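You operate a simulated robot arm through the tools that you are given. There is no shell and no other tool. Be economical: measure what you need, move in short steps, check, and stop when the job is done.

The job below is to be done with a simulated two-armed robot. You get a single attempt, and the scene is never put back.

## Task
Set up the bench: lamp on, teal box on top, vice open.
Fine: move the coiled belt to the wall top by the bench; carry the box with both hands; flag lever to waits.
Where things are to end (x, y in the base frame): coiled belt within 60 mm of [960, -2310]; box within 90 mm of [1130, -900].

It is judged by the outcome, as a careful person would: the job done as asked, and still so three seconds after it is handed in. It fails if anything else is knocked over, pushed out of place, dropped, spilled or broken.

## Robot
Two 7-joint arms with two-finger parallel grippers on one trunk, on a base that drives. Base frame: it is fixed to the floor where the robot stands at the start and does not move with it; the origin is under the middle of the robot, x ahead of it, y to its left, z up. Units: mm, rad, N and s.
The left shoulder is at the start at [50, 177, 1029], the right one opposite. With the tool pointing down near the work surface each hand reaches from about 100 to 380 mm from the robot's upright axis, wherever it stands, measured 20 degrees to its own side. Places, roughly: bench top [1100, -900, 900]; box [1500, -1250, 1500]; box (16x12x5 cm) [700, -2400, 700]; coiled belt [1250, -1000, 1000]; cream switch [600, 0, 700]; filter box latch [1100, -1400, 900]; flag lever [800, -700, 700]; grease tap [700, 100, 900]; pulley nut [1000, -400, 1000]; spindle grease cup [1100, -600, 900]; tray latch [900, -2500, 800]; vice handle [1100, -1600, 900]; vice jaw [1200, -1600, 900]; wall top by the bench [800, -2400, 700]. Payload 3.43 kg a hand.
The tool frame of a hand sits at the grasp point between the pads (the TCP): z along the fingers, y along the line on which they close. The tips reach 34 mm beyond it. Largest opening 128 mm; finger width 24, thickness 12; the body of the gripper, 48 by 130 mm, starts 96 mm behind the TCP.
Orientation is that of the tool frame in the base frame, as a unit quaternion [x, y, z, w]. With the fingers straight down and closing along the base's y, the tool's x points along the base's -x, its y along +y and its z along -z.

## Interface
- The arms move only by the tool drive_tool. It takes "left_targets", "right_targets" or both (then of equal length, played together; a hand with none holds still); each is a list of rows, each a list of 7 numbers: the shift along the base's x, y, z in mm, then the turn, a rotation vector about the base's x, y, z in rad, then the closure, from 0 (fully open) to 1 (shut). In form: [[x, y, z, rx, ry, rz, fingers], ...]. A call has 1 to 10 rows; each row shifts and turns the commanded pose from where the row before left it. Each row takes 0.2 s and may step no farther than 50 mm and 0.15 rad from the row before; otherwise, or with a gripper value out of range, the whole call is refused. Where a pose cannot be reached the arm comes as near as it can. A force on the tool above 60 N (or 10 N above the force at the start of the call, whichever is more), or a blocked arm, ends the call early, and 0.2 s more pass. Each finger travels about 108 mm/s and halts on what it meets, pressing with about 24 N; the grip force reading is that of the motor and also rises with nothing between the fingers. The clock runs only during rows and for 0.2 s after the last one: add rows that do not move to give the fingers time. It gives the time, the measured TCP pose, the force on the tool (base axes), the opening and the grip force at its end, in the units of the frame above (readings bear some noise), with the torque about the TCP (base axes, N m) and any sound that the robot's microphone picked up, and new pictures: "pictures" is both (left out), scene, wrist or none (wrist: the cameras of the hands that moved).
- Cameras (640 x 400 px; columns grow to the right, rows downward): "scene" is now at [147.6, -40.5, 1186.3]; the picture's right is [-0.46, -0.89, 0.00], its down [-0.55, 0.28, -0.79] and it looks along [0.70, -0.36, -0.62] (base axes); focal length 282 px, centre (320, 200). "left" rides on the left gripper at [76, 11, -160] in its tool frame; the picture's right is [-0.15, 0.99, 0.00], its down [-0.88, -0.13, -0.46] and it looks along [-0.45, -0.07, 0.89] (tool axes); focal length 234 px, centre (320, 200). "right" rides on the right gripper at [76, -11, -160] in its tool frame; the picture's right is [0.15, 0.99, 0.00], its down [-0.88, 0.13, -0.46] and it looks along [-0.45, 0.07, 0.89] (tool axes); focal length 234 px, centre (320, 200). There is no depth. A picture from a camera that has moved, and an enlarged one, comes with that camera's place and axes in the base frame and with its lens.
- slide_trunk(by): slides the trunk up (or, below 0, down) by that many mm; the arms and the scene camera ride with it, the base frame stays. It gives what a move gives, with no picture.
- drive_base(legs): drives the robot by 1 to 6 legs, each [ahead, turn to the left] in mm and rad, along the robot's own axes; the way and the turn of a leg run together, so that a leg with both is an arc; at most 1500 mm and 3.142 rad a leg. The arms and the cameras ride along, it lands a little off, and it stops where it bumps. It gives what a move gives, and a new picture of the scene camera.
- head_to(pan, tilt): turns the head with the scene camera to pan (to the left, within 1.396 rad either way) and tilt (down, from -0.506 to 1.204), counted from straight ahead of the robot. It gives what a move gives, and a new picture of the scene camera.
- close_up(camera, box): a new picture of the part [left, top, right, bottom] of that camera's present view, enlarged. No time passes.
- job_done(): hands the job in; it is judged then, once.

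Work in short steps. Places have to be worked out from the pictures, the camera data and where the tool is seen: move nearer, look again, correct. Check each grasp and each placing, and mend what went wrong. You have 120 turns and 260 pictures in all, those below and enlarged ones among them. Open the grippers and draw the arms clear of the work before you hand the job in, unless the task says otherwise.

The tools are called after "Call:" by a JSON object that holds its "fn" and its "kwargs". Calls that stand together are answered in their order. drive_tool: Moves the arms, as the interface text tells. Its arguments: {"type":"object","properties":{"left_targets":{"type":"array","items":{"type":"array","items":{"type":"number"}}},"right_targets":{"type":"array","items":{"type":"array","items":{"type":"number"}}},"pictures":{"type":"string","enum":["both","scene","wrist","none"]}},"required":[]} The other tools are called the same way: slide_trunk (by) slides the trunk up or down; drive_base (legs) drives the base; head_to (pan, tilt) turns the head that bears the scene camera; close_up (camera, box) takes an enlarged picture of a part of a camera's view; job_done () hands the job in.

At the start:

```text
time: 0.0
left_ee_pos: [486.7, -27.8, 974.3]
left_tcp_rot: [0.0, 1.0, 0.0, 0.0]
left_ft_force: [-0.9, 0.2, 0.8]
left_wrist_torque: [-0.01, 0.01, 0.01]
left_opening: 127.8
left_finger_force: 0.0
right_ee_pos: [330.3, -385.8, 947.0]
right_tcp_rot: [0.001, 1.0, 0.0, 0.0]
right_ft_force: [-0.1, -0.8, 0.0]
right_wrist_torque: [0.0, -0.04, 0.0]
right_opening: 127.9
right_finger_force: 0.1
trunk travel left (down, up): [-200.0, 201.0]
robot x, y, heading: [-0.6, 1.5, 0.002]
head pan, tilt: [-0.48, 0.665]
```

scene: 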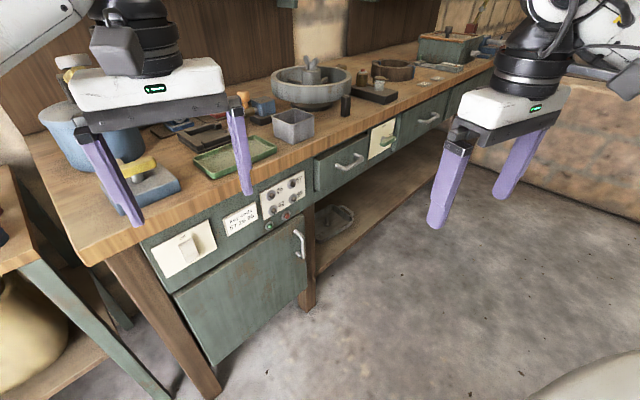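
right: 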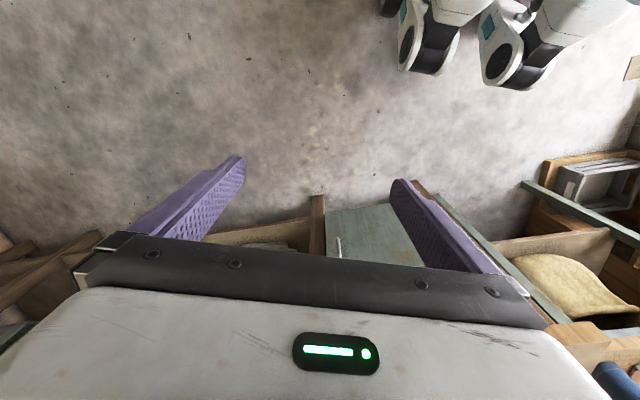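
left: 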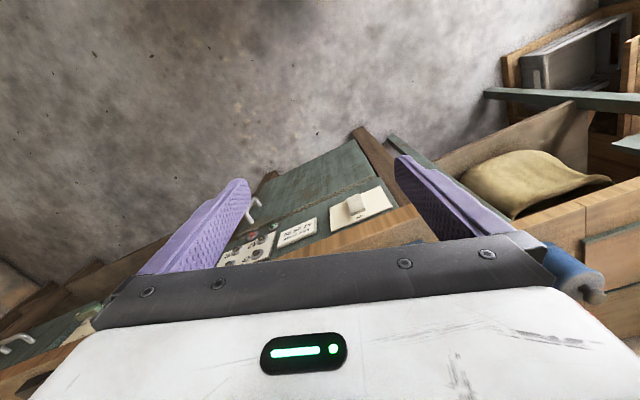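

The bench runs to my front-right, with a cream switch on its front panel. I look around first, starting with close views of the bench.

Call:
{"fn": "close_up", "kwargs": {"camera": "scene", "box": [240, 30, 500, 190]}}

Call:
{"fn": "close_up", "kwargs": {"camera": "scene", "box": [30, 60, 350, 290]}}

Call:
{"fn": "head_to", "kwargs": {"pan": -0.9, "tilt": 0.3}}

Call:
{"fn": "head_to", "kwargs": {"pan": 0.0, "tilt": 0.2}}

```text
2.46 times, centred on (370, 110) of scene
camera zoom: at [147.6, -40.5, 1186.3], right [-0.46, -0.89, 0.0], down [-0.55, 0.28, -0.79], along [0.7, -0.36, -0.62], focal length 694 px, centre (197, 422)
```

zoom: 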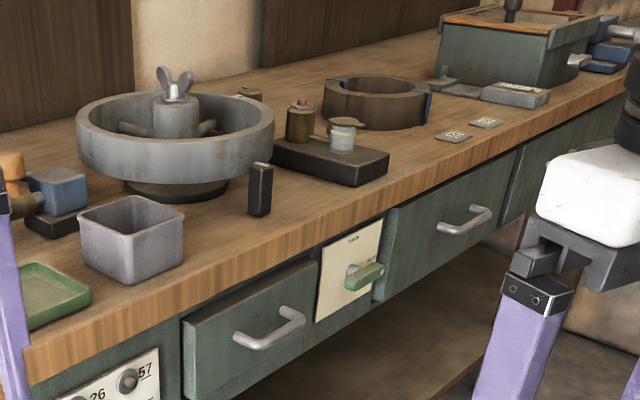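

```text
1.74 times, centred on (190, 175) of scene
camera zoom: at [147.6, -40.5, 1186.3], right [-0.46, -0.89, 0.0], down [-0.55, 0.28, -0.79], along [0.7, -0.36, -0.62], focal length 491 px, centre (546, 244)
```

zoom: 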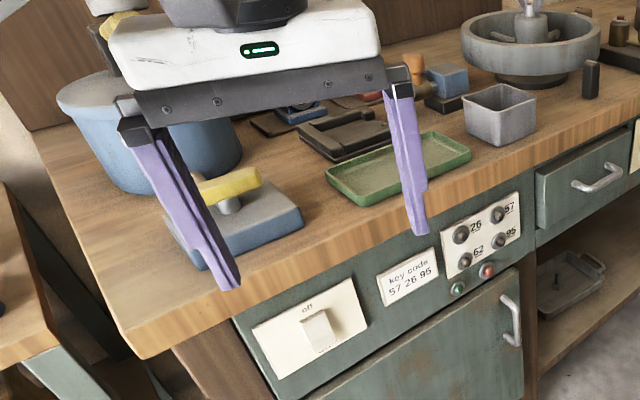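

```text
time: 0.9
left_ee_pos: [486.7, -28.8, 974.8]
left_tcp_rot: [0.001, 1.0, 0.0, 0.0]
left_ft_force: [0.0, -0.2, -0.1]
left_wrist_torque: [0.01, -0.01, -0.04]
left_opening: 127.9
left_finger_force: 0.1
right_ee_pos: [330.3, -385.9, 947.7]
right_tcp_rot: [0.0, 1.0, -0.001, 0.0]
right_ft_force: [0.5, 0.6, 0.4]
right_wrist_torque: [0.0, -0.01, -0.02]
right_opening: 128.1
right_finger_force: 0.0
trunk travel left (down, up): [-200.0, 201.0]
robot x, y, heading: [-2.7, 1.5, 0.003]
head pan, tilt: [-0.901, 0.3]
camera scene: at [129.2, -73.8, 1219.5], right [-0.78, -0.62, 0.0], down [-0.18, 0.23, -0.96], along [0.59, -0.75, -0.3], focal length 282 px, centre (320, 200)
```

scene: 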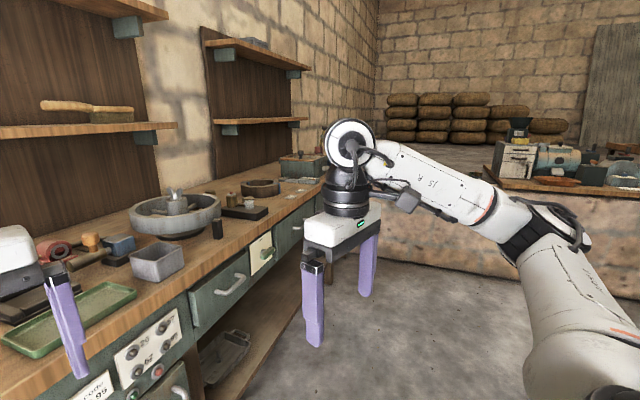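

```text
time: 2.1
left_ee_pos: [486.5, -28.1, 976.1]
left_tcp_rot: [0.0, 1.0, 0.0, 0.0]
left_ft_force: [0.4, -0.8, 0.0]
left_wrist_torque: [0.0, -0.01, 0.0]
left_opening: 128.0
left_finger_force: 0.0
right_ee_pos: [330.9, -386.6, 948.1]
right_tcp_rot: [-0.001, 1.0, 0.0, 0.0]
right_ft_force: [0.0, 0.5, -0.1]
right_wrist_torque: [0.01, 0.01, -0.02]
right_opening: 128.1
right_finger_force: 0.0
trunk travel left (down, up): [-200.0, 201.0]
robot x, y, heading: [-2.2, -0.6, 0.002]
head pan, tilt: [0.0, 0.201]
camera scene: at [164.3, -0.8, 1228.8], right [0.0, -1.0, 0.0], down [-0.2, 0.0, -0.98], along [0.98, 0.0, -0.2], focal length 282 px, centre (320, 200)
```

scene: 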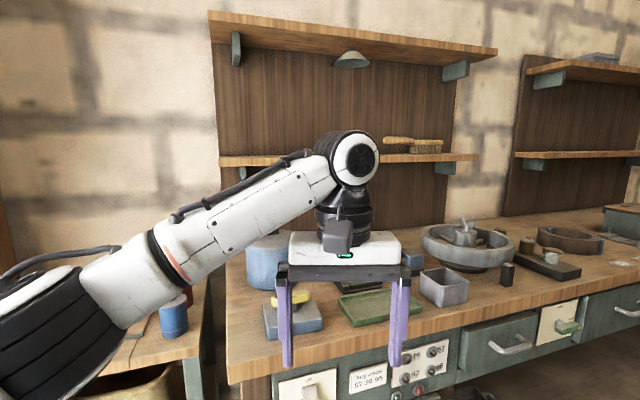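

The ring at about [1250,-1000] is likely the belt; I look further right to the low wall and the far bench end.

Call:
{"fn": "head_to", "kwargs": {"pan": -1.25, "tilt": 0.3}}

Call:
{"fn": "close_up", "kwargs": {"camera": "scene", "box": [0, 50, 640, 400]}}

Call:
{"fn": "head_to", "kwargs": {"pan": -0.75, "tilt": 0.3}}

Call:
{"fn": "close_up", "kwargs": {"camera": "scene", "box": [200, 120, 420, 260]}}

```text
time: 3.5
left_ee_pos: [487.3, -28.5, 973.9]
left_tcp_rot: [0.001, 1.0, 0.0, -0.001]
left_ft_force: [-0.4, 0.6, -0.3]
left_wrist_torque: [-0.01, 0.02, -0.01]
left_opening: 128.1
left_finger_force: 0.1
right_ee_pos: [330.5, -387.7, 946.6]
right_tcp_rot: [0.001, 1.0, 0.0, 0.001]
right_ft_force: [-0.2, -0.4, 0.4]
right_wrist_torque: [0.0, 0.01, 0.0]
right_opening: 128.2
right_finger_force: 0.1
trunk travel left (down, up): [-200.0, 201.0]
robot x, y, heading: [3.7, 0.6, 0.0]
head pan, tilt: [-1.25, 0.3]
camera scene: at [100.6, -89.3, 1219.5], right [-0.95, -0.32, 0.0], down [-0.09, 0.28, -0.96], along [0.3, -0.91, -0.3], focal length 282 px, centre (320, 200)
```

scene: 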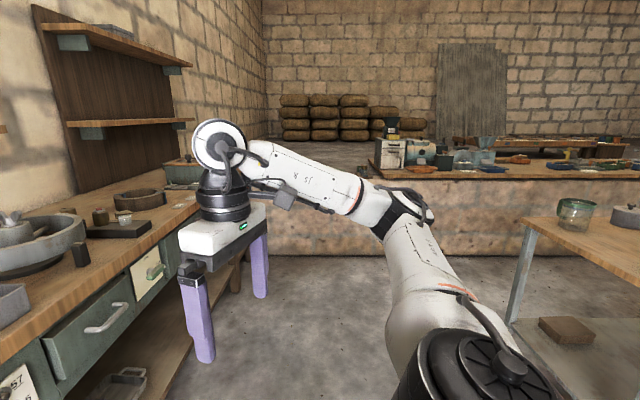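

```text
1.00 times, centred on (320, 225) of scene
camera zoom: at [100.6, -89.3, 1219.5], right [-0.95, -0.32, 0.0], down [-0.09, 0.28, -0.96], along [0.3, -0.91, -0.3], focal length 282 px, centre (320, 175)
```

zoom: 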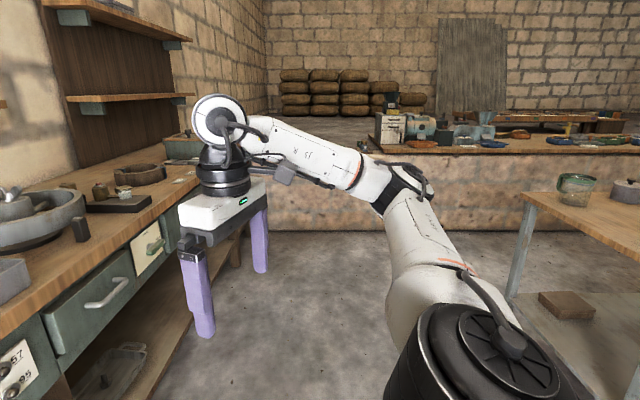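

```text
time: 4.4
left_ee_pos: [487.7, -27.9, 974.3]
left_tcp_rot: [0.001, 1.0, 0.0, -0.001]
left_ft_force: [0.2, -0.3, -0.2]
left_wrist_torque: [0.01, -0.01, -0.02]
left_opening: 127.9
left_finger_force: 0.1
right_ee_pos: [331.7, -386.2, 945.8]
right_tcp_rot: [-0.001, 1.0, 0.0, 0.0]
right_ft_force: [-0.4, 0.1, 0.0]
right_wrist_torque: [-0.04, 0.02, -0.01]
right_opening: 128.0
right_finger_force: 0.0
trunk travel left (down, up): [-200.0, 201.0]
robot x, y, heading: [0.2, 2.7, 0.002]
head pan, tilt: [-0.75, 0.3]
camera scene: at [139.3, -64.4, 1219.5], right [-0.68, -0.73, 0.0], down [-0.22, 0.2, -0.96], along [0.7, -0.65, -0.3], focal length 282 px, centre (320, 200)
```

scene: 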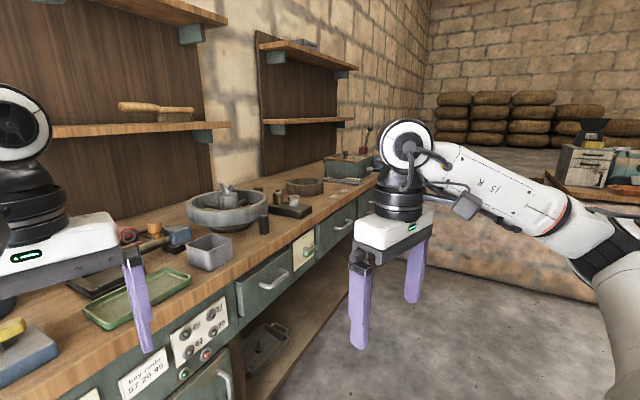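

```text
2.86 times, centred on (310, 190) of scene
camera zoom: at [139.3, -64.4, 1219.5], right [-0.68, -0.73, 0.0], down [-0.22, 0.2, -0.96], along [0.7, -0.65, -0.3], focal length 806 px, centre (349, 229)
```

zoom: 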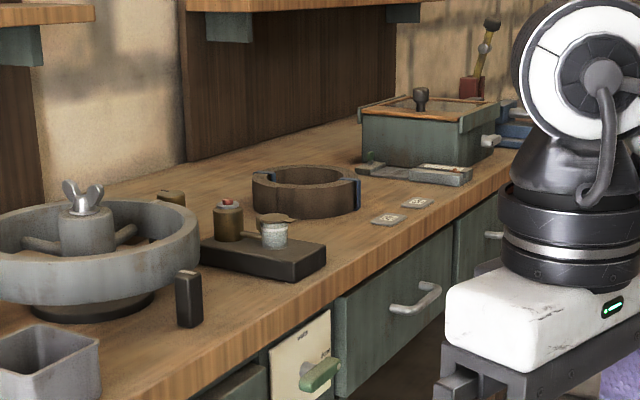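

Next I look down at the switch panel in detail.

Call:
{"fn": "head_to", "kwargs": {"pan": 0.0, "tilt": 0.75}}

Call:
{"fn": "close_up", "kwargs": {"camera": "scene", "box": [220, 140, 480, 300]}}

Call:
{"fn": "close_up", "kwargs": {"camera": "left", "box": [220, 130, 420, 255]}}

```text
time: 5.5
left_ee_pos: [486.1, -28.2, 974.6]
left_tcp_rot: [0.0, 1.0, 0.0, 0.0]
left_ft_force: [0.8, -0.3, -0.7]
left_wrist_torque: [0.03, 0.02, 0.01]
left_opening: 128.1
left_finger_force: 0.1
right_ee_pos: [331.2, -386.0, 947.0]
right_tcp_rot: [0.0, 1.0, 0.0, 0.0]
right_ft_force: [-0.2, -0.2, -0.3]
right_wrist_torque: [0.0, -0.05, 0.0]
right_opening: 128.0
right_finger_force: 0.0
trunk travel left (down, up): [-200.0, 201.0]
robot x, y, heading: [1.2, -0.4, 0.002]
head pan, tilt: [0.0, 0.75]
camera scene: at [154.0, -0.8, 1179.2], right [0.0, -1.0, 0.0], down [-0.68, 0.0, -0.73], along [0.73, 0.0, -0.68], focal length 282 px, centre (320, 200)
```

scene: 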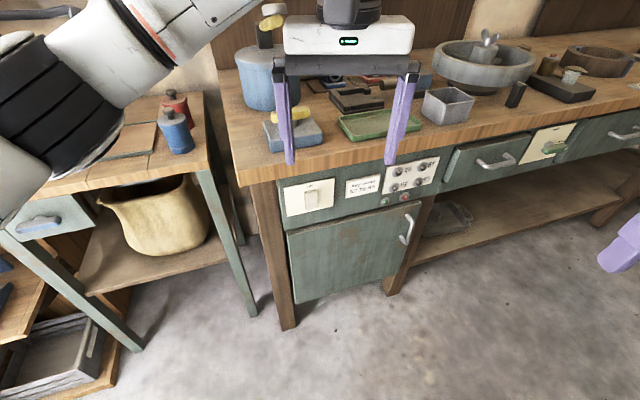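

```text
2.46 times, centred on (350, 220) of scene
camera zoom: at [154.0, -0.8, 1179.2], right [0.0, -1.0, 0.0], down [-0.68, 0.0, -0.73], along [0.73, 0.0, -0.68], focal length 694 px, centre (246, 151)
```

zoom: 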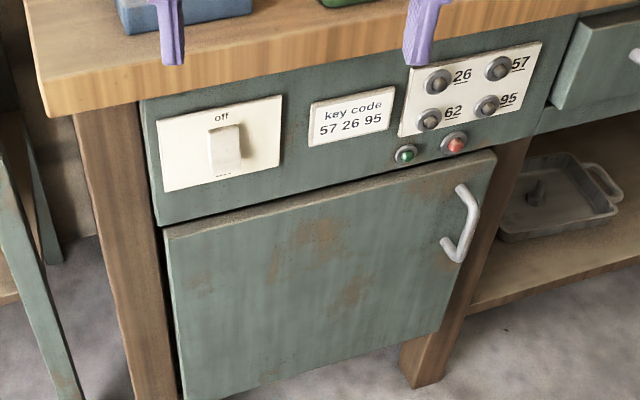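

```text
3.20 times, centred on (320, 192) of left
camera zoom: at [411.4, -18.4, 1133.8], right [0.15, 0.99, 0.0], down [0.88, -0.13, 0.46], along [0.45, -0.07, -0.89], focal length 749 px, centre (320, 224)
```

zoom: 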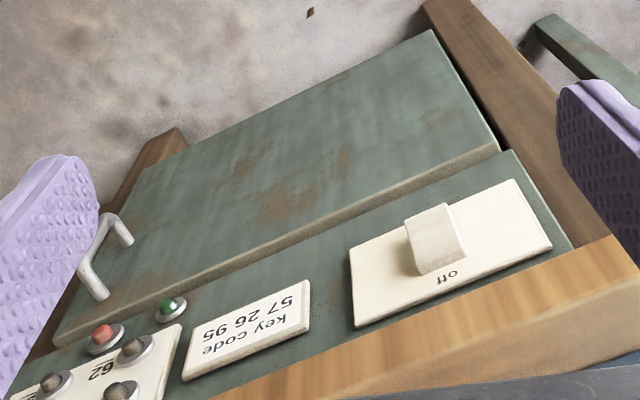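

The rocker reads "off" and its protruding lower end is at about [624, 17, 716]. I pitch the left hand forward with fingers closed so it can press the paddle.

Call:
{"fn": "drive_tool", "kwargs": {"left_targets": [[-8, 0, -15, 0, -0.115, 0, 1], [-8, 0, -15, 0, -0.115, 0, 1], [-8, 0, -15, 0, -0.115, 0, 1], [-8, 0, -20, 0, -0.115, 0, 1], [-4, 2, -25, 0, -0.115, 0, 1], [0, 2, -25, 0, -0.115, 0, 1], [0, 2, -30, 0, -0.115, 0, 1], [0, 2, -30, 0, -0.115, 0.05, 1], [0, 2, -30, 0, -0.115, 0.05, 1], [0, 2, -25, 0, -0.115, 0.05, 1]], "pictures": "both"}}

```text
time: 7.7
left_ee_pos: [451.5, -17.4, 743.9]
left_tcp_rot: [-0.069, 0.836, 0.029, 0.543]
left_ft_force: [0.7, 0.5, -0.2]
left_wrist_torque: [-0.01, -0.02, -0.02]
left_opening: 0.0
left_finger_force: 24.1
right_ee_pos: [330.3, -385.9, 945.2]
right_tcp_rot: [0.0, 1.0, 0.0, 0.0]
right_ft_force: [0.3, -0.5, 0.0]
right_wrist_torque: [-0.02, -0.01, 0.0]
right_opening: 127.9
right_finger_force: 0.1
trunk travel left (down, up): [-200.0, 201.0]
robot x, y, heading: [1.6, 3.8, -0.0]
head pan, tilt: [0.0, 0.75]
camera scene: at [154.0, -0.7, 1179.2], right [0.0, -1.0, 0.0], down [-0.68, 0.0, -0.73], along [0.73, 0.0, -0.68], focal length 282 px, centre (320, 200)
camera left: at [274.7, -33.7, 739.4], right [-0.09, 0.99, 0.11], down [-0.04, -0.11, 0.99], along [1.0, 0.08, 0.05], focal length 234 px, centre (320, 200)
```

scene: 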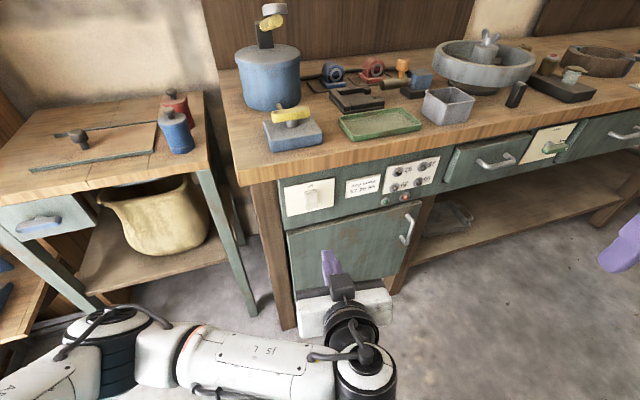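
left: 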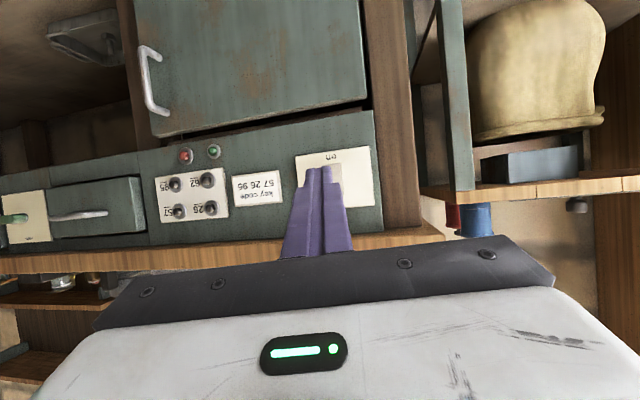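

The hand is level and facing the panel. I zoom in on the switch.

Call:
{"fn": "close_up", "kwargs": {"camera": "left", "box": [120, 110, 440, 260]}}

Call:
{"fn": "close_up", "kwargs": {"camera": "scene", "box": [260, 140, 460, 265]}}

```text
2.00 times, centred on (280, 185) of left
camera zoom: at [274.7, -33.7, 739.4], right [-0.09, 0.99, 0.11], down [-0.04, -0.11, 0.99], along [1.0, 0.08, 0.05], focal length 468 px, centre (400, 230)
```

zoom: 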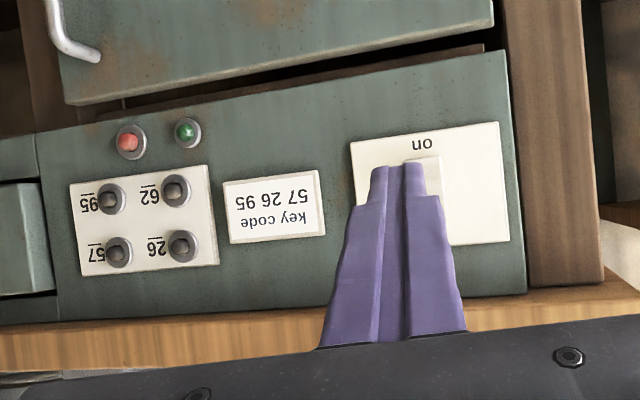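

```text
3.20 times, centred on (360, 202) of scene
camera zoom: at [154.0, -0.7, 1179.2], right [0.0, -1.0, 0.0], down [-0.68, 0.0, -0.73], along [0.73, 0.0, -0.68], focal length 903 px, centre (192, 192)
```

zoom: 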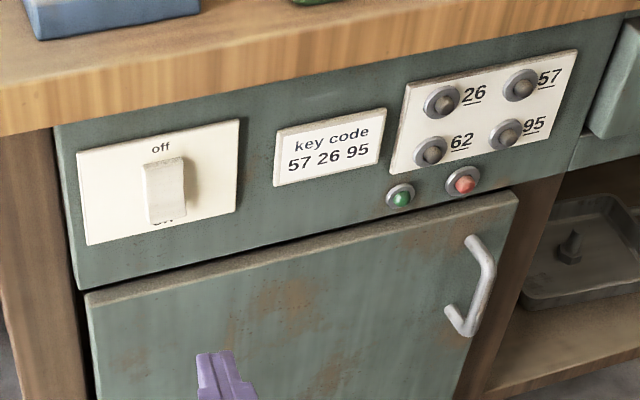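

The "on" mark is at the bottom, and the lower end sticks out, so I press there. I approach to about 15 mm off first.

Call:
{"fn": "drive_tool", "kwargs": {"left_targets": [[40, 9, -4, 0, 0, 0, 1], [40, 9, -4, 0, 0, 0, 1], [35, 9, -3, 0, 0, 0, 1]], "pictures": "both"}}

Call:
{"fn": "close_up", "kwargs": {"camera": "left", "box": [220, 110, 420, 235]}}

Call:
{"fn": "close_up", "kwargs": {"camera": "scene", "box": [260, 140, 420, 240]}}

```text
time: 8.5
left_ee_pos: [564.7, 10.8, 733.9]
left_tcp_rot: [-0.068, 0.837, 0.029, 0.542]
left_ft_force: [-0.6, -0.4, 0.8]
left_wrist_torque: [0.0, 0.07, 0.01]
left_opening: 0.3
left_finger_force: 24.4
right_ee_pos: [329.8, -386.1, 945.8]
right_tcp_rot: [0.0, 1.0, -0.001, 0.0]
right_ft_force: [-0.2, 0.3, 0.4]
right_wrist_torque: [-0.01, -0.01, -0.02]
right_opening: 127.8
right_finger_force: 0.0
trunk travel left (down, up): [-200.0, 201.0]
robot x, y, heading: [-0.9, 1.4, -0.001]
head pan, tilt: [0.0, 0.75]
camera scene: at [154.0, -0.7, 1179.1], right [0.0, -1.0, 0.0], down [-0.68, 0.0, -0.73], along [0.73, 0.0, -0.68], focal length 282 px, centre (320, 200)
camera left: at [388.6, -5.4, 729.4], right [-0.09, 0.99, 0.11], down [-0.04, -0.11, 0.99], along [1.0, 0.08, 0.05], focal length 234 px, centre (320, 200)
```

scene: 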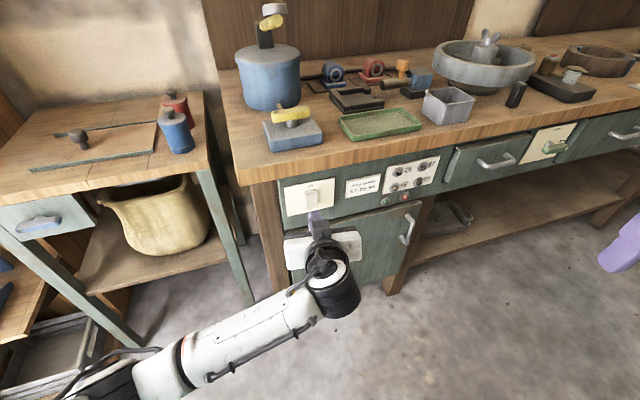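
left: 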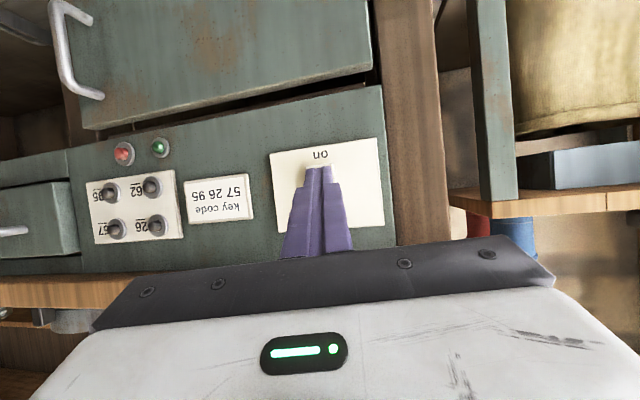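

```text
3.20 times, centred on (320, 172) of left
camera zoom: at [388.6, -5.4, 729.4], right [-0.09, 0.99, 0.11], down [-0.04, -0.11, 0.99], along [1.0, 0.08, 0.05], focal length 749 px, centre (320, 288)
```

zoom: 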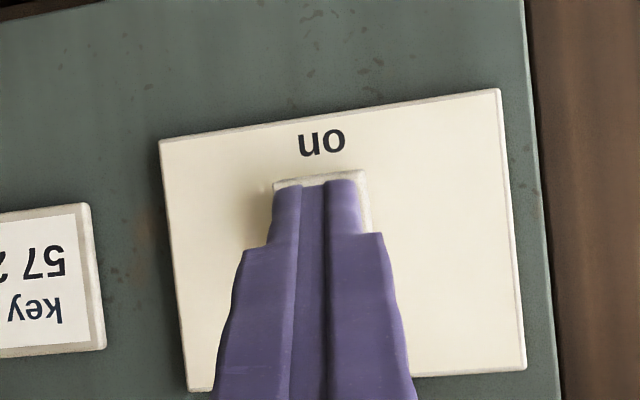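

```text
4.00 times, centred on (340, 190) of scene
camera zoom: at [154.0, -0.7, 1179.1], right [0.0, -1.0, 0.0], down [-0.68, 0.0, -0.73], along [0.73, 0.0, -0.68], focal length 1128 px, centre (240, 240)
```

zoom: 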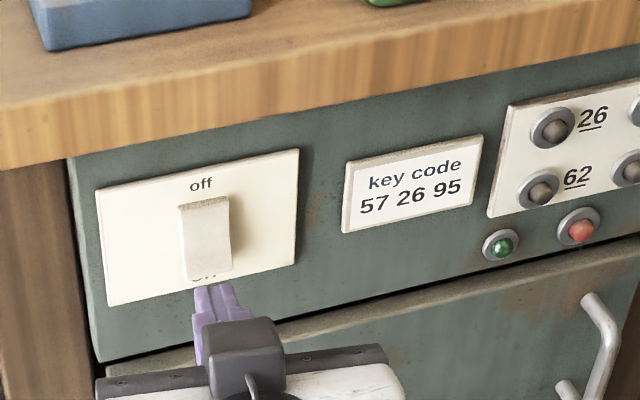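

Well aligned with the paddle's lower part. I press in small steps, then back off.

Call:
{"fn": "drive_tool", "kwargs": {"left_targets": [[12, 2, 0, 0, 0, 0, 1], [8, 2, 0, 0, 0, 0, 1], [8, 2, 0, 0, 0, 0, 1], [8, 2, 0, 0, 0, 0, 1], [6, 2, 0, 0, 0, 0, 1], [6, 2, 0, 0, 0, 0, 1]], "pictures": "scene"}}

Call:
{"fn": "close_up", "kwargs": {"camera": "scene", "box": [260, 140, 420, 240]}}

```text
time: 9.6
left_ee_pos: [593.3, 16.7, 732.7]
left_tcp_rot: [-0.069, 0.839, 0.028, 0.539]
left_ft_force: [-24.3, 4.4, 12.1]
left_wrist_torque: [0.24, -0.31, 0.55]
left_opening: 0.0
left_finger_force: 24.0
right_ee_pos: [326.0, -385.3, 947.9]
right_tcp_rot: [0.0, 1.0, 0.0, 0.002]
right_ft_force: [-0.5, 0.5, -0.3]
right_wrist_torque: [-0.01, -0.07, 0.02]
right_opening: 127.8
right_finger_force: 0.0
trunk travel left (down, up): [-200.0, 201.0]
robot x, y, heading: [-3.3, -2.4, 0.001]
head pan, tilt: [0.0, 0.75]
heard: click
stopped in row 5 (left hand): the force on the tool passed its limit (the readings are from after the stop); the commanded pose is now the measured one
camera scene: at [149.6, 0.1, 1179.9], right [0.0, -1.0, 0.0], down [-0.68, 0.0, -0.73], along [0.73, 0.0, -0.68], focal length 282 px, centre (320, 200)
```

scene: 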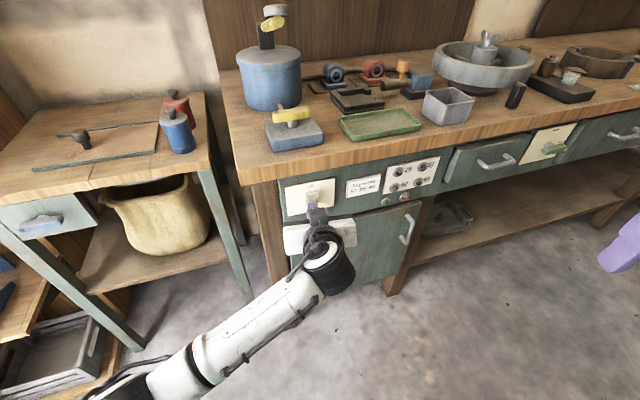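

```text
4.00 times, centred on (340, 190) of scene
camera zoom: at [149.6, 0.1, 1179.9], right [0.0, -1.0, 0.0], down [-0.68, 0.0, -0.73], along [0.73, 0.0, -0.68], focal length 1128 px, centre (240, 240)
```

zoom: 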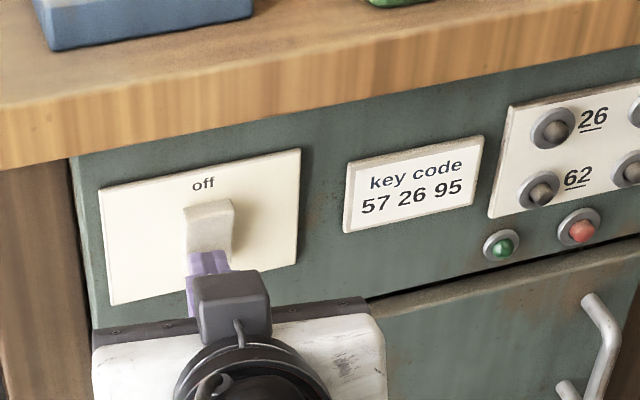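

A click. I back off and look up at the lamp.

Call:
{"fn": "drive_tool", "kwargs": {"left_targets": [[-30, -5, 0, 0, 0, 0, 1], [-40, -9, 0, 0, 0, 0, 1], [-40, -9, 0, 0, 0, 0, 1]], "pictures": "scene"}}

Call:
{"fn": "close_up", "kwargs": {"camera": "scene", "box": [260, 140, 460, 265]}}

Call:
{"fn": "head_to", "kwargs": {"pan": -0.1, "tilt": 0.15}}

```text
time: 10.6
left_ee_pos: [526.8, 10.0, 779.4]
left_tcp_rot: [-0.064, 0.8, 0.046, 0.595]
left_ft_force: [0.2, -0.4, -0.6]
left_wrist_torque: [-0.01, -0.02, 0.02]
left_opening: 0.2
left_finger_force: 23.6
right_ee_pos: [329.3, -384.2, 947.0]
right_tcp_rot: [0.0, 1.0, 0.0, 0.0]
right_ft_force: [0.7, -0.1, 0.9]
right_wrist_torque: [-0.02, 0.03, 0.01]
right_opening: 127.8
right_finger_force: 0.0
trunk travel left (down, up): [-200.0, 201.0]
robot x, y, heading: [-0.7, 2.4, -0.005]
head pan, tilt: [0.0, 0.75]
stopped in row 3 (left hand): the arm was blocked; the commanded pose is now the measured one
camera scene: at [153.2, -0.4, 1179.1], right [0.0, -1.0, 0.0], down [-0.68, 0.0, -0.73], along [0.73, 0.0, -0.68], focal length 282 px, centre (320, 200)
```

scene: 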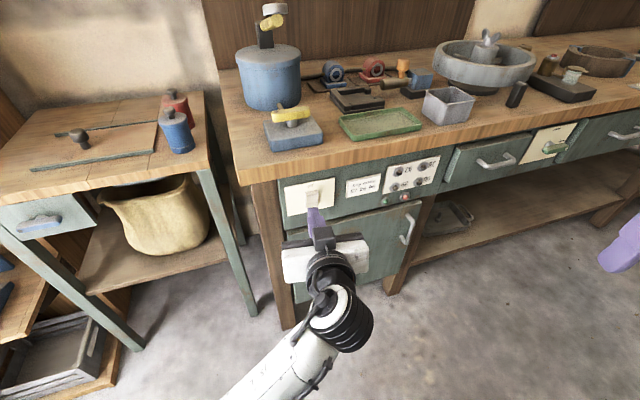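

```text
3.20 times, centred on (360, 202) of scene
camera zoom: at [153.2, -0.4, 1179.1], right [0.0, -1.0, 0.0], down [-0.68, 0.0, -0.73], along [0.73, 0.0, -0.68], focal length 903 px, centre (192, 192)
```

zoom: 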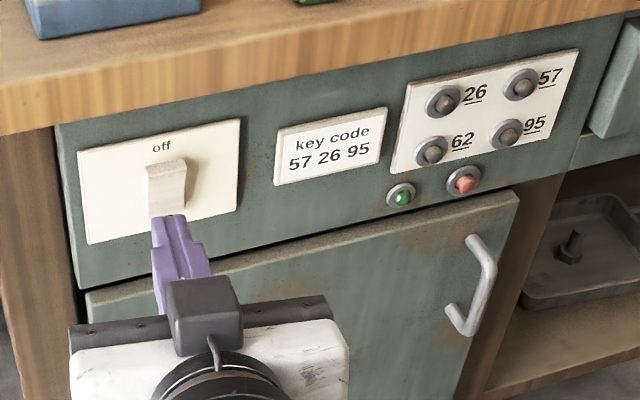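

```text
time: 11.6
left_ee_pos: [526.2, 10.7, 779.8]
left_tcp_rot: [-0.064, 0.801, 0.045, 0.594]
left_ft_force: [-0.1, -0.2, -0.1]
left_wrist_torque: [-0.03, 0.02, 0.04]
left_opening: 0.0
left_finger_force: 23.7
right_ee_pos: [330.1, -385.4, 946.4]
right_tcp_rot: [0.0, 1.0, 0.001, 0.001]
right_ft_force: [0.3, 0.5, 0.1]
right_wrist_torque: [-0.01, -0.04, -0.04]
right_opening: 128.2
right_finger_force: 0.1
trunk travel left (down, up): [-200.0, 201.0]
robot x, y, heading: [-1.3, -1.2, -0.004]
head pan, tilt: [-0.099, 0.15]
camera scene: at [162.6, -9.6, 1233.4], right [-0.1, -1.0, 0.0], down [-0.15, 0.01, -0.99], along [0.98, -0.1, -0.15], focal length 282 px, centre (320, 200)
```

scene: 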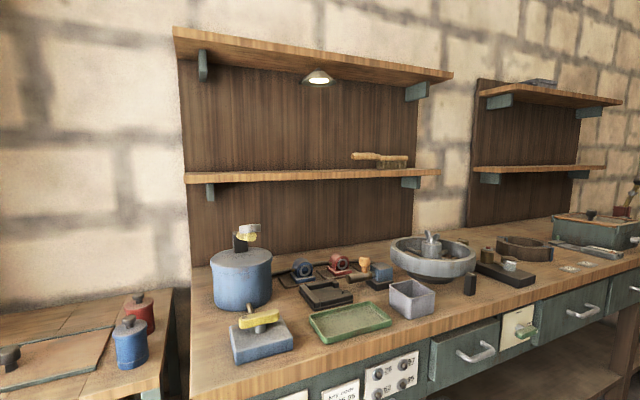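

The lamp is lit. I retract the left hand, reversing the pitch, and then look at the flag lever.

Call:
{"fn": "drive_tool", "kwargs": {"left_targets": [[-20, 0, 5, 0, 0.1, 0, 1], [-20, 0, 15, 0, 0.115, -0.05, 1], [-20, 0, 25, 0, 0.115, -0.05, 1], [-10, 0, 25, 0, 0.115, -0.05, 1], [-10, 5, 25, 0, 0.115, 0, 1], [-10, 10, 25, 0, 0.115, 0, 1], [0, 10, 25, 0, 0.115, 0, 1], [0, 10, 25, 0, 0.115, 0, 1], [0, 10, 25, 0, 0.1, 0, 0.5], [0, 10, 0, 0, 0.03, 0, 0.5]], "pictures": "none"}}

Call:
{"fn": "head_to", "kwargs": {"pan": -0.75, "tilt": 0.5}}

Call:
{"fn": "close_up", "kwargs": {"camera": "scene", "box": [240, 120, 400, 220]}}

```text
time: 12.4
left_ee_pos: [497.5, 70.6, 807.1]
left_tcp_rot: [0.001, 0.853, 0.127, 0.507]
left_ft_force: [0.5, 0.5, -0.3]
left_wrist_torque: [0.02, 0.0, 0.0]
left_opening: 0.0
left_finger_force: 23.2
right_ee_pos: [330.6, -385.9, 946.0]
right_tcp_rot: [0.0, 1.0, 0.0, 0.0]
right_ft_force: [-0.3, -0.5, -0.7]
right_wrist_torque: [0.01, -0.02, 0.02]
right_opening: 128.0
right_finger_force: 0.1
trunk travel left (down, up): [-200.0, 201.0]
robot x, y, heading: [-0.0, -1.7, 0.005]
head pan, tilt: [-0.099, 0.15]
stopped in row 3 (left hand): the arm was blocked; the commanded pose is now the measured one
```

```text
time: 13.4
left_ee_pos: [497.6, 70.5, 807.5]
left_tcp_rot: [0.002, 0.852, 0.126, 0.508]
left_ft_force: [0.5, 0.2, -0.8]
left_wrist_torque: [0.03, -0.04, 0.01]
left_opening: 0.0
left_finger_force: 24.2
right_ee_pos: [329.9, -386.0, 945.3]
right_tcp_rot: [0.0, 1.0, 0.0, -0.001]
right_ft_force: [0.0, -0.4, 0.5]
right_wrist_torque: [-0.02, -0.01, 0.02]
right_opening: 127.9
right_finger_force: 0.0
trunk travel left (down, up): [-200.0, 201.0]
robot x, y, heading: [-2.0, 2.6, 0.003]
head pan, tilt: [-0.75, 0.499]
camera scene: at [136.9, -62.5, 1201.2], right [-0.68, -0.73, 0.0], down [-0.35, 0.33, -0.88], along [0.64, -0.6, -0.48], focal length 282 px, centre (320, 200)
```

scene: 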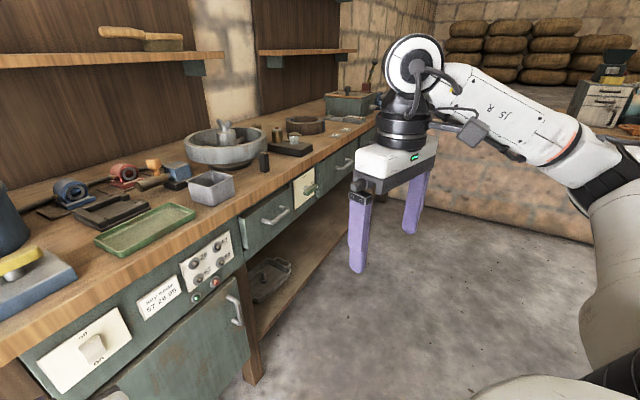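

```text
4.00 times, centred on (320, 170) of scene
camera zoom: at [136.9, -62.5, 1201.2], right [-0.68, -0.73, 0.0], down [-0.35, 0.33, -0.88], along [0.64, -0.6, -0.48], focal length 1128 px, centre (320, 320)
```

zoom: 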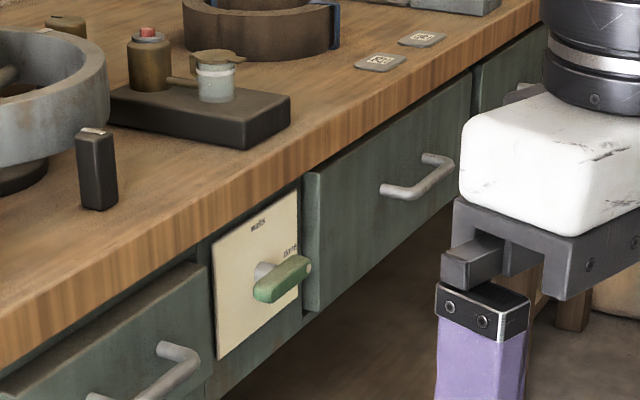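

The lever points to the lower right label, with "waits" at the top. First I look at how the left arm stands.

Call:
{"fn": "head_to", "kwargs": {"pan": 0.3, "tilt": 0.9}}

```text
time: 14.7
left_ee_pos: [497.5, 71.2, 807.2]
left_tcp_rot: [0.003, 0.853, 0.125, 0.507]
left_ft_force: [0.6, 0.3, 0.7]
left_wrist_torque: [0.0, 0.0, 0.0]
left_opening: 0.0
left_finger_force: 23.9
right_ee_pos: [330.0, -385.4, 946.5]
right_tcp_rot: [0.0, 1.0, 0.0, 0.0]
right_ft_force: [0.1, 0.1, 0.3]
right_wrist_torque: [-0.01, 0.01, -0.01]
right_opening: 128.1
right_finger_force: 0.1
trunk travel left (down, up): [-200.0, 201.0]
robot x, y, heading: [0.8, -0.7, 0.001]
head pan, tilt: [0.3, 0.901]
camera scene: at [142.4, 21.8, 1167.3], right [0.3, -0.96, 0.0], down [-0.75, -0.23, -0.62], along [0.59, 0.18, -0.78], focal length 282 px, centre (320, 200)
```

scene: 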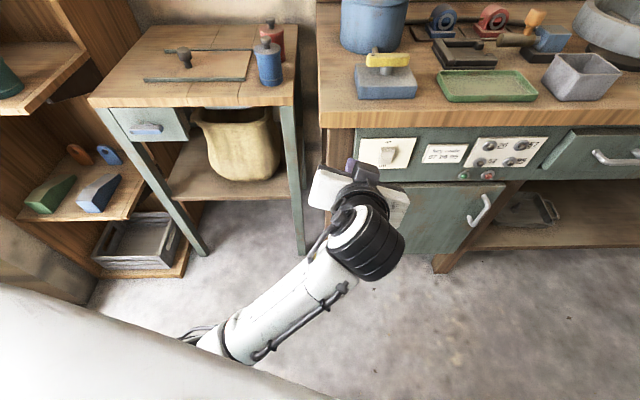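

The elbow hangs low. I back the base off 250 mm to give room, then bring the hand back to pointing down.

Call:
{"fn": "drive_base", "kwargs": {"legs": [[-250, 0]]}}

Call:
{"fn": "drive_tool", "kwargs": {"left_targets": [[0, 0, 20, 0, 0.1, 0, 1], [0, 0, 20, 0, 0.12, 0, 1], [0, 0, 20, 0, 0.12, 0, 1], [0, 0, 20, 0, 0.12, 0, 1], [0, 0, 20, 0, 0.12, 0, 1], [0, 0, 20, 0, 0.12, 0, 1], [0, 0, 20, 0, 0.12, 0, 1], [0, 0, 20, 0, 0.12, 0, 0.5], [0, 0, 20, 0, 0.1, 0, 0.5]], "pictures": "none"}}

```text
time: 16.5
left_ee_pos: [255.1, 69.2, 806.6]
left_tcp_rot: [0.003, 0.853, 0.125, 0.507]
left_ft_force: [0.1, 0.3, 0.5]
left_wrist_torque: [0.01, -0.03, 0.01]
left_opening: 0.0
left_finger_force: 24.3
right_ee_pos: [85.2, -386.7, 946.0]
right_tcp_rot: [0.002, 1.0, -0.001, 0.0]
right_ft_force: [-0.7, 0.7, 0.0]
right_wrist_torque: [0.01, -0.04, -0.03]
right_opening: 128.0
right_finger_force: 0.1
trunk travel left (down, up): [-200.0, 201.0]
robot x, y, heading: [-243.2, -2.8, 0.0]
head pan, tilt: [0.3, 0.901]
camera scene: at [-102.6, 21.6, 1167.3], right [0.29, -0.96, 0.0], down [-0.75, -0.23, -0.62], along [0.59, 0.18, -0.78], focal length 282 px, centre (320, 200)
```

scene: 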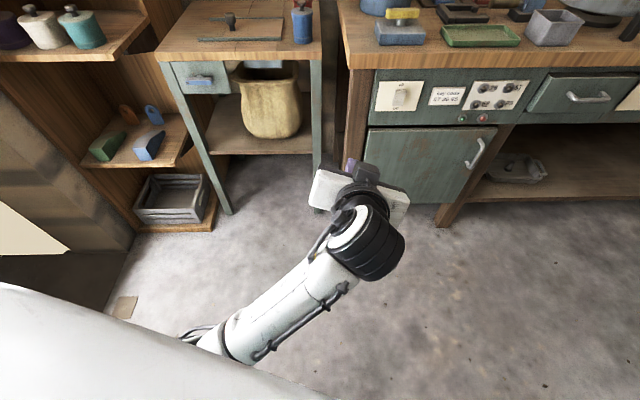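

```text
time: 18.0
left_ee_pos: [281.4, 126.4, 708.9]
left_tcp_rot: [0.046, 0.987, 0.144, 0.052]
left_ft_force: [-0.4, 0.2, 0.1]
left_wrist_torque: [0.01, 0.0, 0.04]
left_opening: 0.0
left_finger_force: 24.2
left hand out of reach, approached as far as the arm can: row 4, 5, 6, 7
right_ee_pos: [83.2, -387.4, 948.3]
right_tcp_rot: [0.002, 1.0, 0.0, 0.0]
right_ft_force: [0.2, 0.6, 0.1]
right_wrist_torque: [0.01, -0.01, 0.04]
right_opening: 127.7
right_finger_force: 0.1
trunk travel left (down, up): [-200.0, 201.0]
robot x, y, heading: [-243.0, -1.0, 0.002]
head pan, tilt: [0.3, 0.901]
stopped in row 7 (left hand): the arm was blocked; the commanded pose is now the measured one
```

The hand is nearly down but low. I level it and try raising it.

Call:
{"fn": "drive_tool", "kwargs": {"left_targets": [[-5, 0, 15, -0.1, 0.035, 0.03, 1], [-5, 0, 20, -0.1, 0.035, 0.03, 1], [-5, 0, 25, -0.09, 0.035, 0.03, 1], [-5, 0, 30, 0, 0, 0, 1], [-5, 0, 30, 0, 0, 0, 1], [-5, 0, 30, 0, 0, 0, 0.5], [0, 0, 30, 0, 0, 0, 0.5], [0, 0, 30, 0, 0, 0, 0.5]], "pictures": "scene"}}

```text
time: 18.8
left_ee_pos: [242.6, 159.1, 634.4]
left_tcp_rot: [-0.005, 0.996, 0.047, -0.078]
left_ft_force: [0.9, -0.6, 0.0]
left_wrist_torque: [-0.01, -0.02, 0.0]
left_opening: 0.2
left_finger_force: 24.1
left hand out of reach, approached as far as the arm can: row 1, 2, 3
right_ee_pos: [83.3, -386.9, 946.7]
right_tcp_rot: [0.002, 1.0, 0.0, 0.0]
right_ft_force: [-0.1, 0.3, 0.1]
right_wrist_torque: [0.01, -0.05, -0.01]
right_opening: 127.9
right_finger_force: 0.1
trunk travel left (down, up): [-200.0, 201.0]
robot x, y, heading: [-250.5, -2.0, -0.002]
head pan, tilt: [0.3, 0.901]
stopped in row 3 (left hand): the arm was blocked; the commanded pose is now the measured one
camera scene: at [-102.5, 21.6, 1167.3], right [0.29, -0.96, 0.0], down [-0.75, -0.23, -0.62], along [0.59, 0.18, -0.78], focal length 282 px, centre (320, 200)
```

scene: 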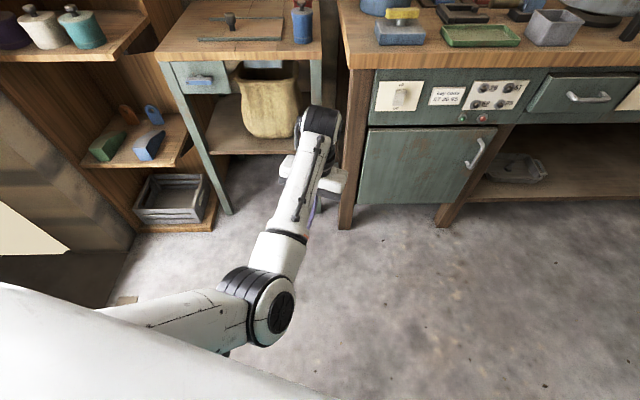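

The arm is in an elbow-in pose. I pull the hand back toward the shoulder's side to fold the elbow out.

Call:
{"fn": "drive_tool", "kwargs": {"left_targets": [[-20, 20, 0, 0, 0.07, 0, 1], [-20, 20, 0, -0.05, 0.07, 0, 1], [-20, 30, 0, -0.05, 0, 0, 1], [-20, 30, 10, 0, 0, 0, 1], [-20, 30, 10, 0, 0, 0, 1], [0, 30, 20, 0, 0, 0, 1], [0, 0, 30, 0, 0, 0, 0.5], [0, 0, 30, 0, 0, 0, 0.5]], "pictures": "scene"}}

```text
time: 20.5
left_ee_pos: [97.6, 369.5, 629.3]
left_tcp_rot: [-0.016, 0.969, 0.017, -0.246]
left_ft_force: [0.1, -0.5, -0.4]
left_wrist_torque: [-0.03, -0.01, 0.01]
left_opening: 63.9
left_finger_force: 0.1
left hand out of reach, approached as far as the arm can: row 1, 2, 3, 4, 5, 7, 8
right_ee_pos: [83.0, -386.3, 946.4]
right_tcp_rot: [0.001, 1.0, -0.001, 0.0]
right_ft_force: [-0.3, 0.0, -0.1]
right_wrist_torque: [-0.02, -0.01, 0.01]
right_opening: 128.0
right_finger_force: 0.0
trunk travel left (down, up): [-200.0, 201.0]
robot x, y, heading: [-244.6, -1.0, -0.001]
head pan, tilt: [0.3, 0.901]
stopped in row 8 (left hand): the arm was blocked; the commanded pose is now the measured one
camera scene: at [-102.5, 21.7, 1167.2], right [0.29, -0.96, 0.0], down [-0.75, -0.23, -0.62], along [0.59, 0.18, -0.78], focal length 282 px, centre (320, 200)
```

scene: 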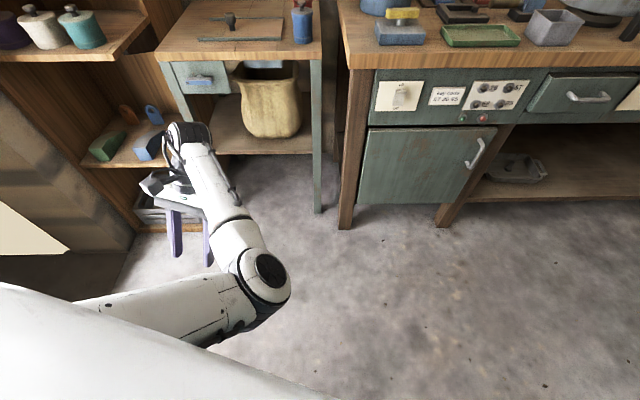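

I try raising the hand while letting it pitch forward, to free the wrist.

Call:
{"fn": "drive_tool", "kwargs": {"left_targets": [[5, 0, 30, 0, -0.1, 0, 0.5], [5, 0, 35, 0, -0.1, 0, 0.5], [5, 0, 40, 0, -0.1, 0, 0.5], [5, 0, 40, 0, -0.1, 0, 0.5], [5, 0, 40, 0, -0.1, 0, 0.5], [5, 0, 40, 0, -0.1, 0, 0.5], [5, 0, 40, 0, -0.1, 0, 0.5], [5, 0, 40, 0, -0.1, 0, 0.5], [5, 0, 40, 0, -0.1, 0, 0.5]], "pictures": "scene"}}

```text
time: 21.4
left_ee_pos: [51.0, 411.4, 674.1]
left_tcp_rot: [-0.034, 0.979, 0.035, -0.2]
left_ft_force: [-0.6, -0.3, -0.3]
left_wrist_torque: [0.0, 0.01, -0.03]
left_opening: 64.1
left_finger_force: 0.0
left hand out of reach, approached as far as the arm can: row 2, 3, 4
right_ee_pos: [83.0, -387.0, 945.0]
right_tcp_rot: [0.002, 1.0, 0.0, 0.0]
right_ft_force: [-0.4, 0.1, -0.3]
right_wrist_torque: [0.0, 0.01, -0.01]
right_opening: 127.9
right_finger_force: 0.1
trunk travel left (down, up): [-200.0, 201.0]
robot x, y, heading: [-246.0, -2.0, -0.002]
head pan, tilt: [0.3, 0.901]
stopped in row 4 (left hand): the arm was blocked; the commanded pose is now the measured one
camera scene: at [-102.3, 21.8, 1167.2], right [0.29, -0.96, 0.0], down [-0.75, -0.23, -0.62], along [0.59, 0.18, -0.78], focal length 282 px, centre (320, 200)
```

scene: 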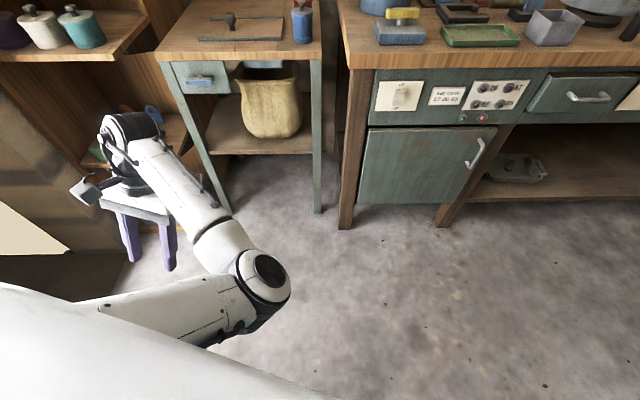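

The tool is actually pitched back 0.4. I lower it toward a straighter arm while levelling, to let the elbow swing through.

Call:
{"fn": "drive_tool", "kwargs": {"left_targets": [[20, -20, -30, 0, -0.08, 0, 0.5], [20, -20, -40, 0, -0.08, 0, 0.5], [20, -20, -40, 0, -0.08, 0, 0.5], [20, -20, -40, 0, -0.08, 0, 0.5], [20, -20, -40, 0, -0.08, 0, 0.5], [10, 0, -40, 0, 0, 0, 0.5], [0, 0, -40, 0, 0, 0, 0.5]], "pictures": "scene"}}

```text
time: 22.5
left_ee_pos: [220.4, 341.2, 576.6]
left_tcp_rot: [-0.047, 0.997, 0.038, 0.057]
left_ft_force: [0.0, -0.6, 0.1]
left_wrist_torque: [0.01, -0.01, 0.01]
left_opening: 64.1
left_finger_force: 0.0
right_ee_pos: [83.1, -386.6, 946.7]
right_tcp_rot: [0.002, 1.0, 0.0, 0.0]
right_ft_force: [-0.4, -0.4, -0.4]
right_wrist_torque: [0.0, 0.0, 0.02]
right_opening: 128.0
right_finger_force: 0.1
trunk travel left (down, up): [-200.0, 201.0]
robot x, y, heading: [-244.5, -1.0, -0.002]
head pan, tilt: [0.3, 0.901]
stopped in row 5 (left hand): the arm was blocked; the commanded pose is now the measured one
camera scene: at [-102.5, 21.7, 1167.3], right [0.29, -0.96, 0.0], down [-0.75, -0.23, -0.62], along [0.59, 0.18, -0.78], focal length 282 px, centre (320, 200)
```

scene: 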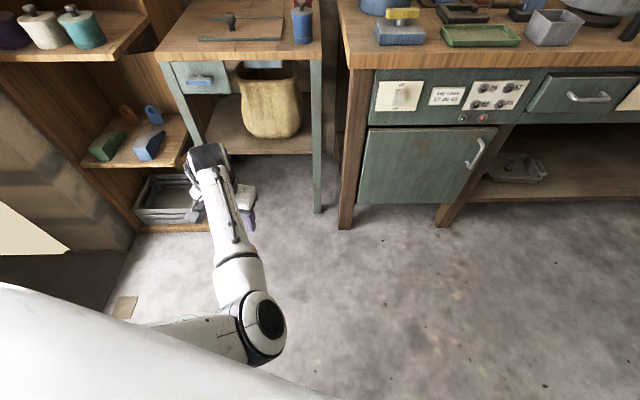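

Smaller steps may track better. I extend forward-down slowly to straighten the arm.

Call:
{"fn": "drive_tool", "kwargs": {"left_targets": [[12, 8, -15, 0, -0.02, 0, 0.5], [12, 8, -15, 0, -0.02, 0, 0.5], [12, 8, -15, 0, -0.02, 0, 0.5], [12, 8, -15, 0, 0, 0, 0.5], [12, 8, -15, 0, 0, 0, 0.5], [12, 8, -15, 0, 0, 0, 0.5], [12, 8, -15, 0, 0, 0, 0.5], [12, 8, -15, 0, 0, 0, 0.5]], "pictures": "scene"}}

```text
time: 24.3
left_ee_pos: [315.1, 403.8, 455.5]
left_tcp_rot: [-0.048, 0.995, 0.034, 0.086]
left_ft_force: [0.5, 0.2, 0.6]
left_wrist_torque: [-0.01, 0.01, 0.05]
left_opening: 64.1
left_finger_force: 0.1
right_ee_pos: [83.0, -387.2, 946.0]
right_tcp_rot: [0.001, 1.0, -0.001, 0.0]
right_ft_force: [0.2, -0.5, 1.0]
right_wrist_torque: [0.06, -0.01, -0.02]
right_opening: 128.0
right_finger_force: 0.2
trunk travel left (down, up): [-200.0, 201.0]
robot x, y, heading: [-248.0, 0.9, -0.006]
head pan, tilt: [0.3, 0.901]
camera scene: at [-102.4, 21.7, 1167.2], right [0.29, -0.96, 0.0], down [-0.75, -0.23, -0.62], along [0.59, 0.18, -0.78], focal length 282 px, centre (320, 200)
```

scene: 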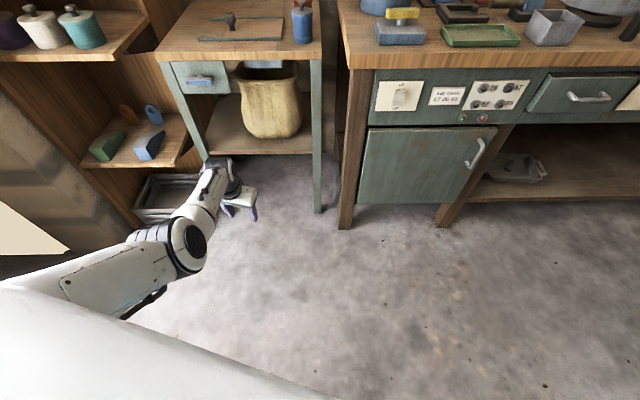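

It tracks, and the elbow swung outward. Now I raise slowly.

Call:
{"fn": "drive_tool", "kwargs": {"left_targets": [[-10, -8, 22, 0, 0.03, 0, 0.5], [-10, -8, 22, 0, 0.03, 0, 0.5], [-10, -8, 22, 0, 0.03, 0, 0.5], [-10, -8, 22, 0, 0.03, 0, 0.5], [-10, -8, 22, 0, 0.03, 0, 0.5], [-10, -8, 22, 0, 0.02, 0, 0.5], [-10, -8, 22, 0, 0, 0, 0.5], [-10, -8, 22, 0, 0, 0, 0.5], [-10, -8, 22, 0, 0, 0, 0.5], [-10, -8, 22, 0, 0, 0, 0.5]], "pictures": "none"}}

Call:
{"fn": "drive_tool", "kwargs": {"left_targets": [[0, -8, 25, 0.02, 0, 0, 0.5], [0, -8, 25, 0.02, 0, 0, 0.5], [0, -8, 25, 0.02, 0, 0, 0.5], [0, -8, 25, 0.02, 0, 0, 0.5], [0, -8, 25, 0, 0, 0, 0.5], [0, -8, 25, 0, 0, 0, 0.5], [0, -8, 25, 0, 0, 0, 0.5], [0, -8, 25, 0, 0, 0, 0.5]], "pictures": "scene"}}

```text
time: 26.5
left_ee_pos: [215.2, 323.6, 676.0]
left_tcp_rot: [-0.044, 0.998, 0.038, 0.001]
left_ft_force: [-0.3, -0.3, -0.2]
left_wrist_torque: [0.02, 0.0, -0.03]
left_opening: 64.0
left_finger_force: 0.0
right_ee_pos: [83.5, -386.0, 946.2]
right_tcp_rot: [0.002, 1.0, 0.0, 0.0]
right_ft_force: [-0.2, 0.2, 0.3]
right_wrist_torque: [0.01, -0.01, 0.02]
right_opening: 127.9
right_finger_force: 0.2
trunk travel left (down, up): [-200.0, 201.0]
robot x, y, heading: [-246.7, 2.1, -0.004]
head pan, tilt: [0.3, 0.901]
```

```text
time: 27.5
left_ee_pos: [185.9, 344.1, 687.8]
left_tcp_rot: [-0.054, 0.99, 0.104, -0.079]
left_ft_force: [-1.1, 0.5, -0.9]
left_wrist_torque: [0.0, 0.01, -0.03]
left_opening: 64.1
left_finger_force: 0.2
left hand out of reach, approached as far as the arm can: row 2, 3, 4, 5
right_ee_pos: [83.5, -387.0, 946.3]
right_tcp_rot: [0.002, 1.0, 0.0, 0.0]
right_ft_force: [-0.5, 0.1, -0.1]
right_wrist_torque: [0.0, -0.02, -0.02]
right_opening: 128.1
right_finger_force: 0.0
trunk travel left (down, up): [-200.0, 201.0]
robot x, y, heading: [-243.4, -1.9, -0.005]
head pan, tilt: [0.3, 0.901]
stopped in row 5 (left hand): the arm was blocked; the commanded pose is now the measured one
camera scene: at [-102.4, 21.8, 1167.2], right [0.29, -0.96, 0.0], down [-0.75, -0.23, -0.62], along [0.59, 0.18, -0.78], focal length 282 px, centre (320, 200)
```

scene: 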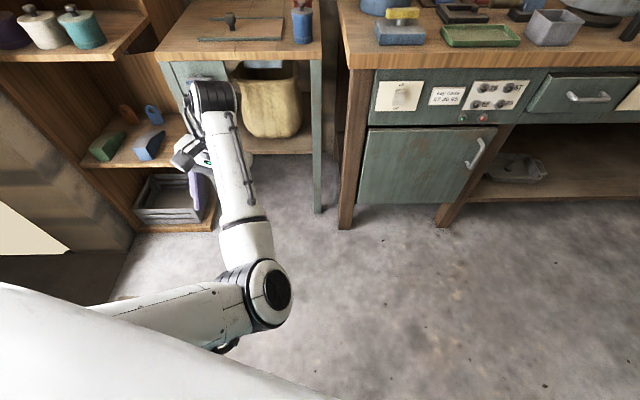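

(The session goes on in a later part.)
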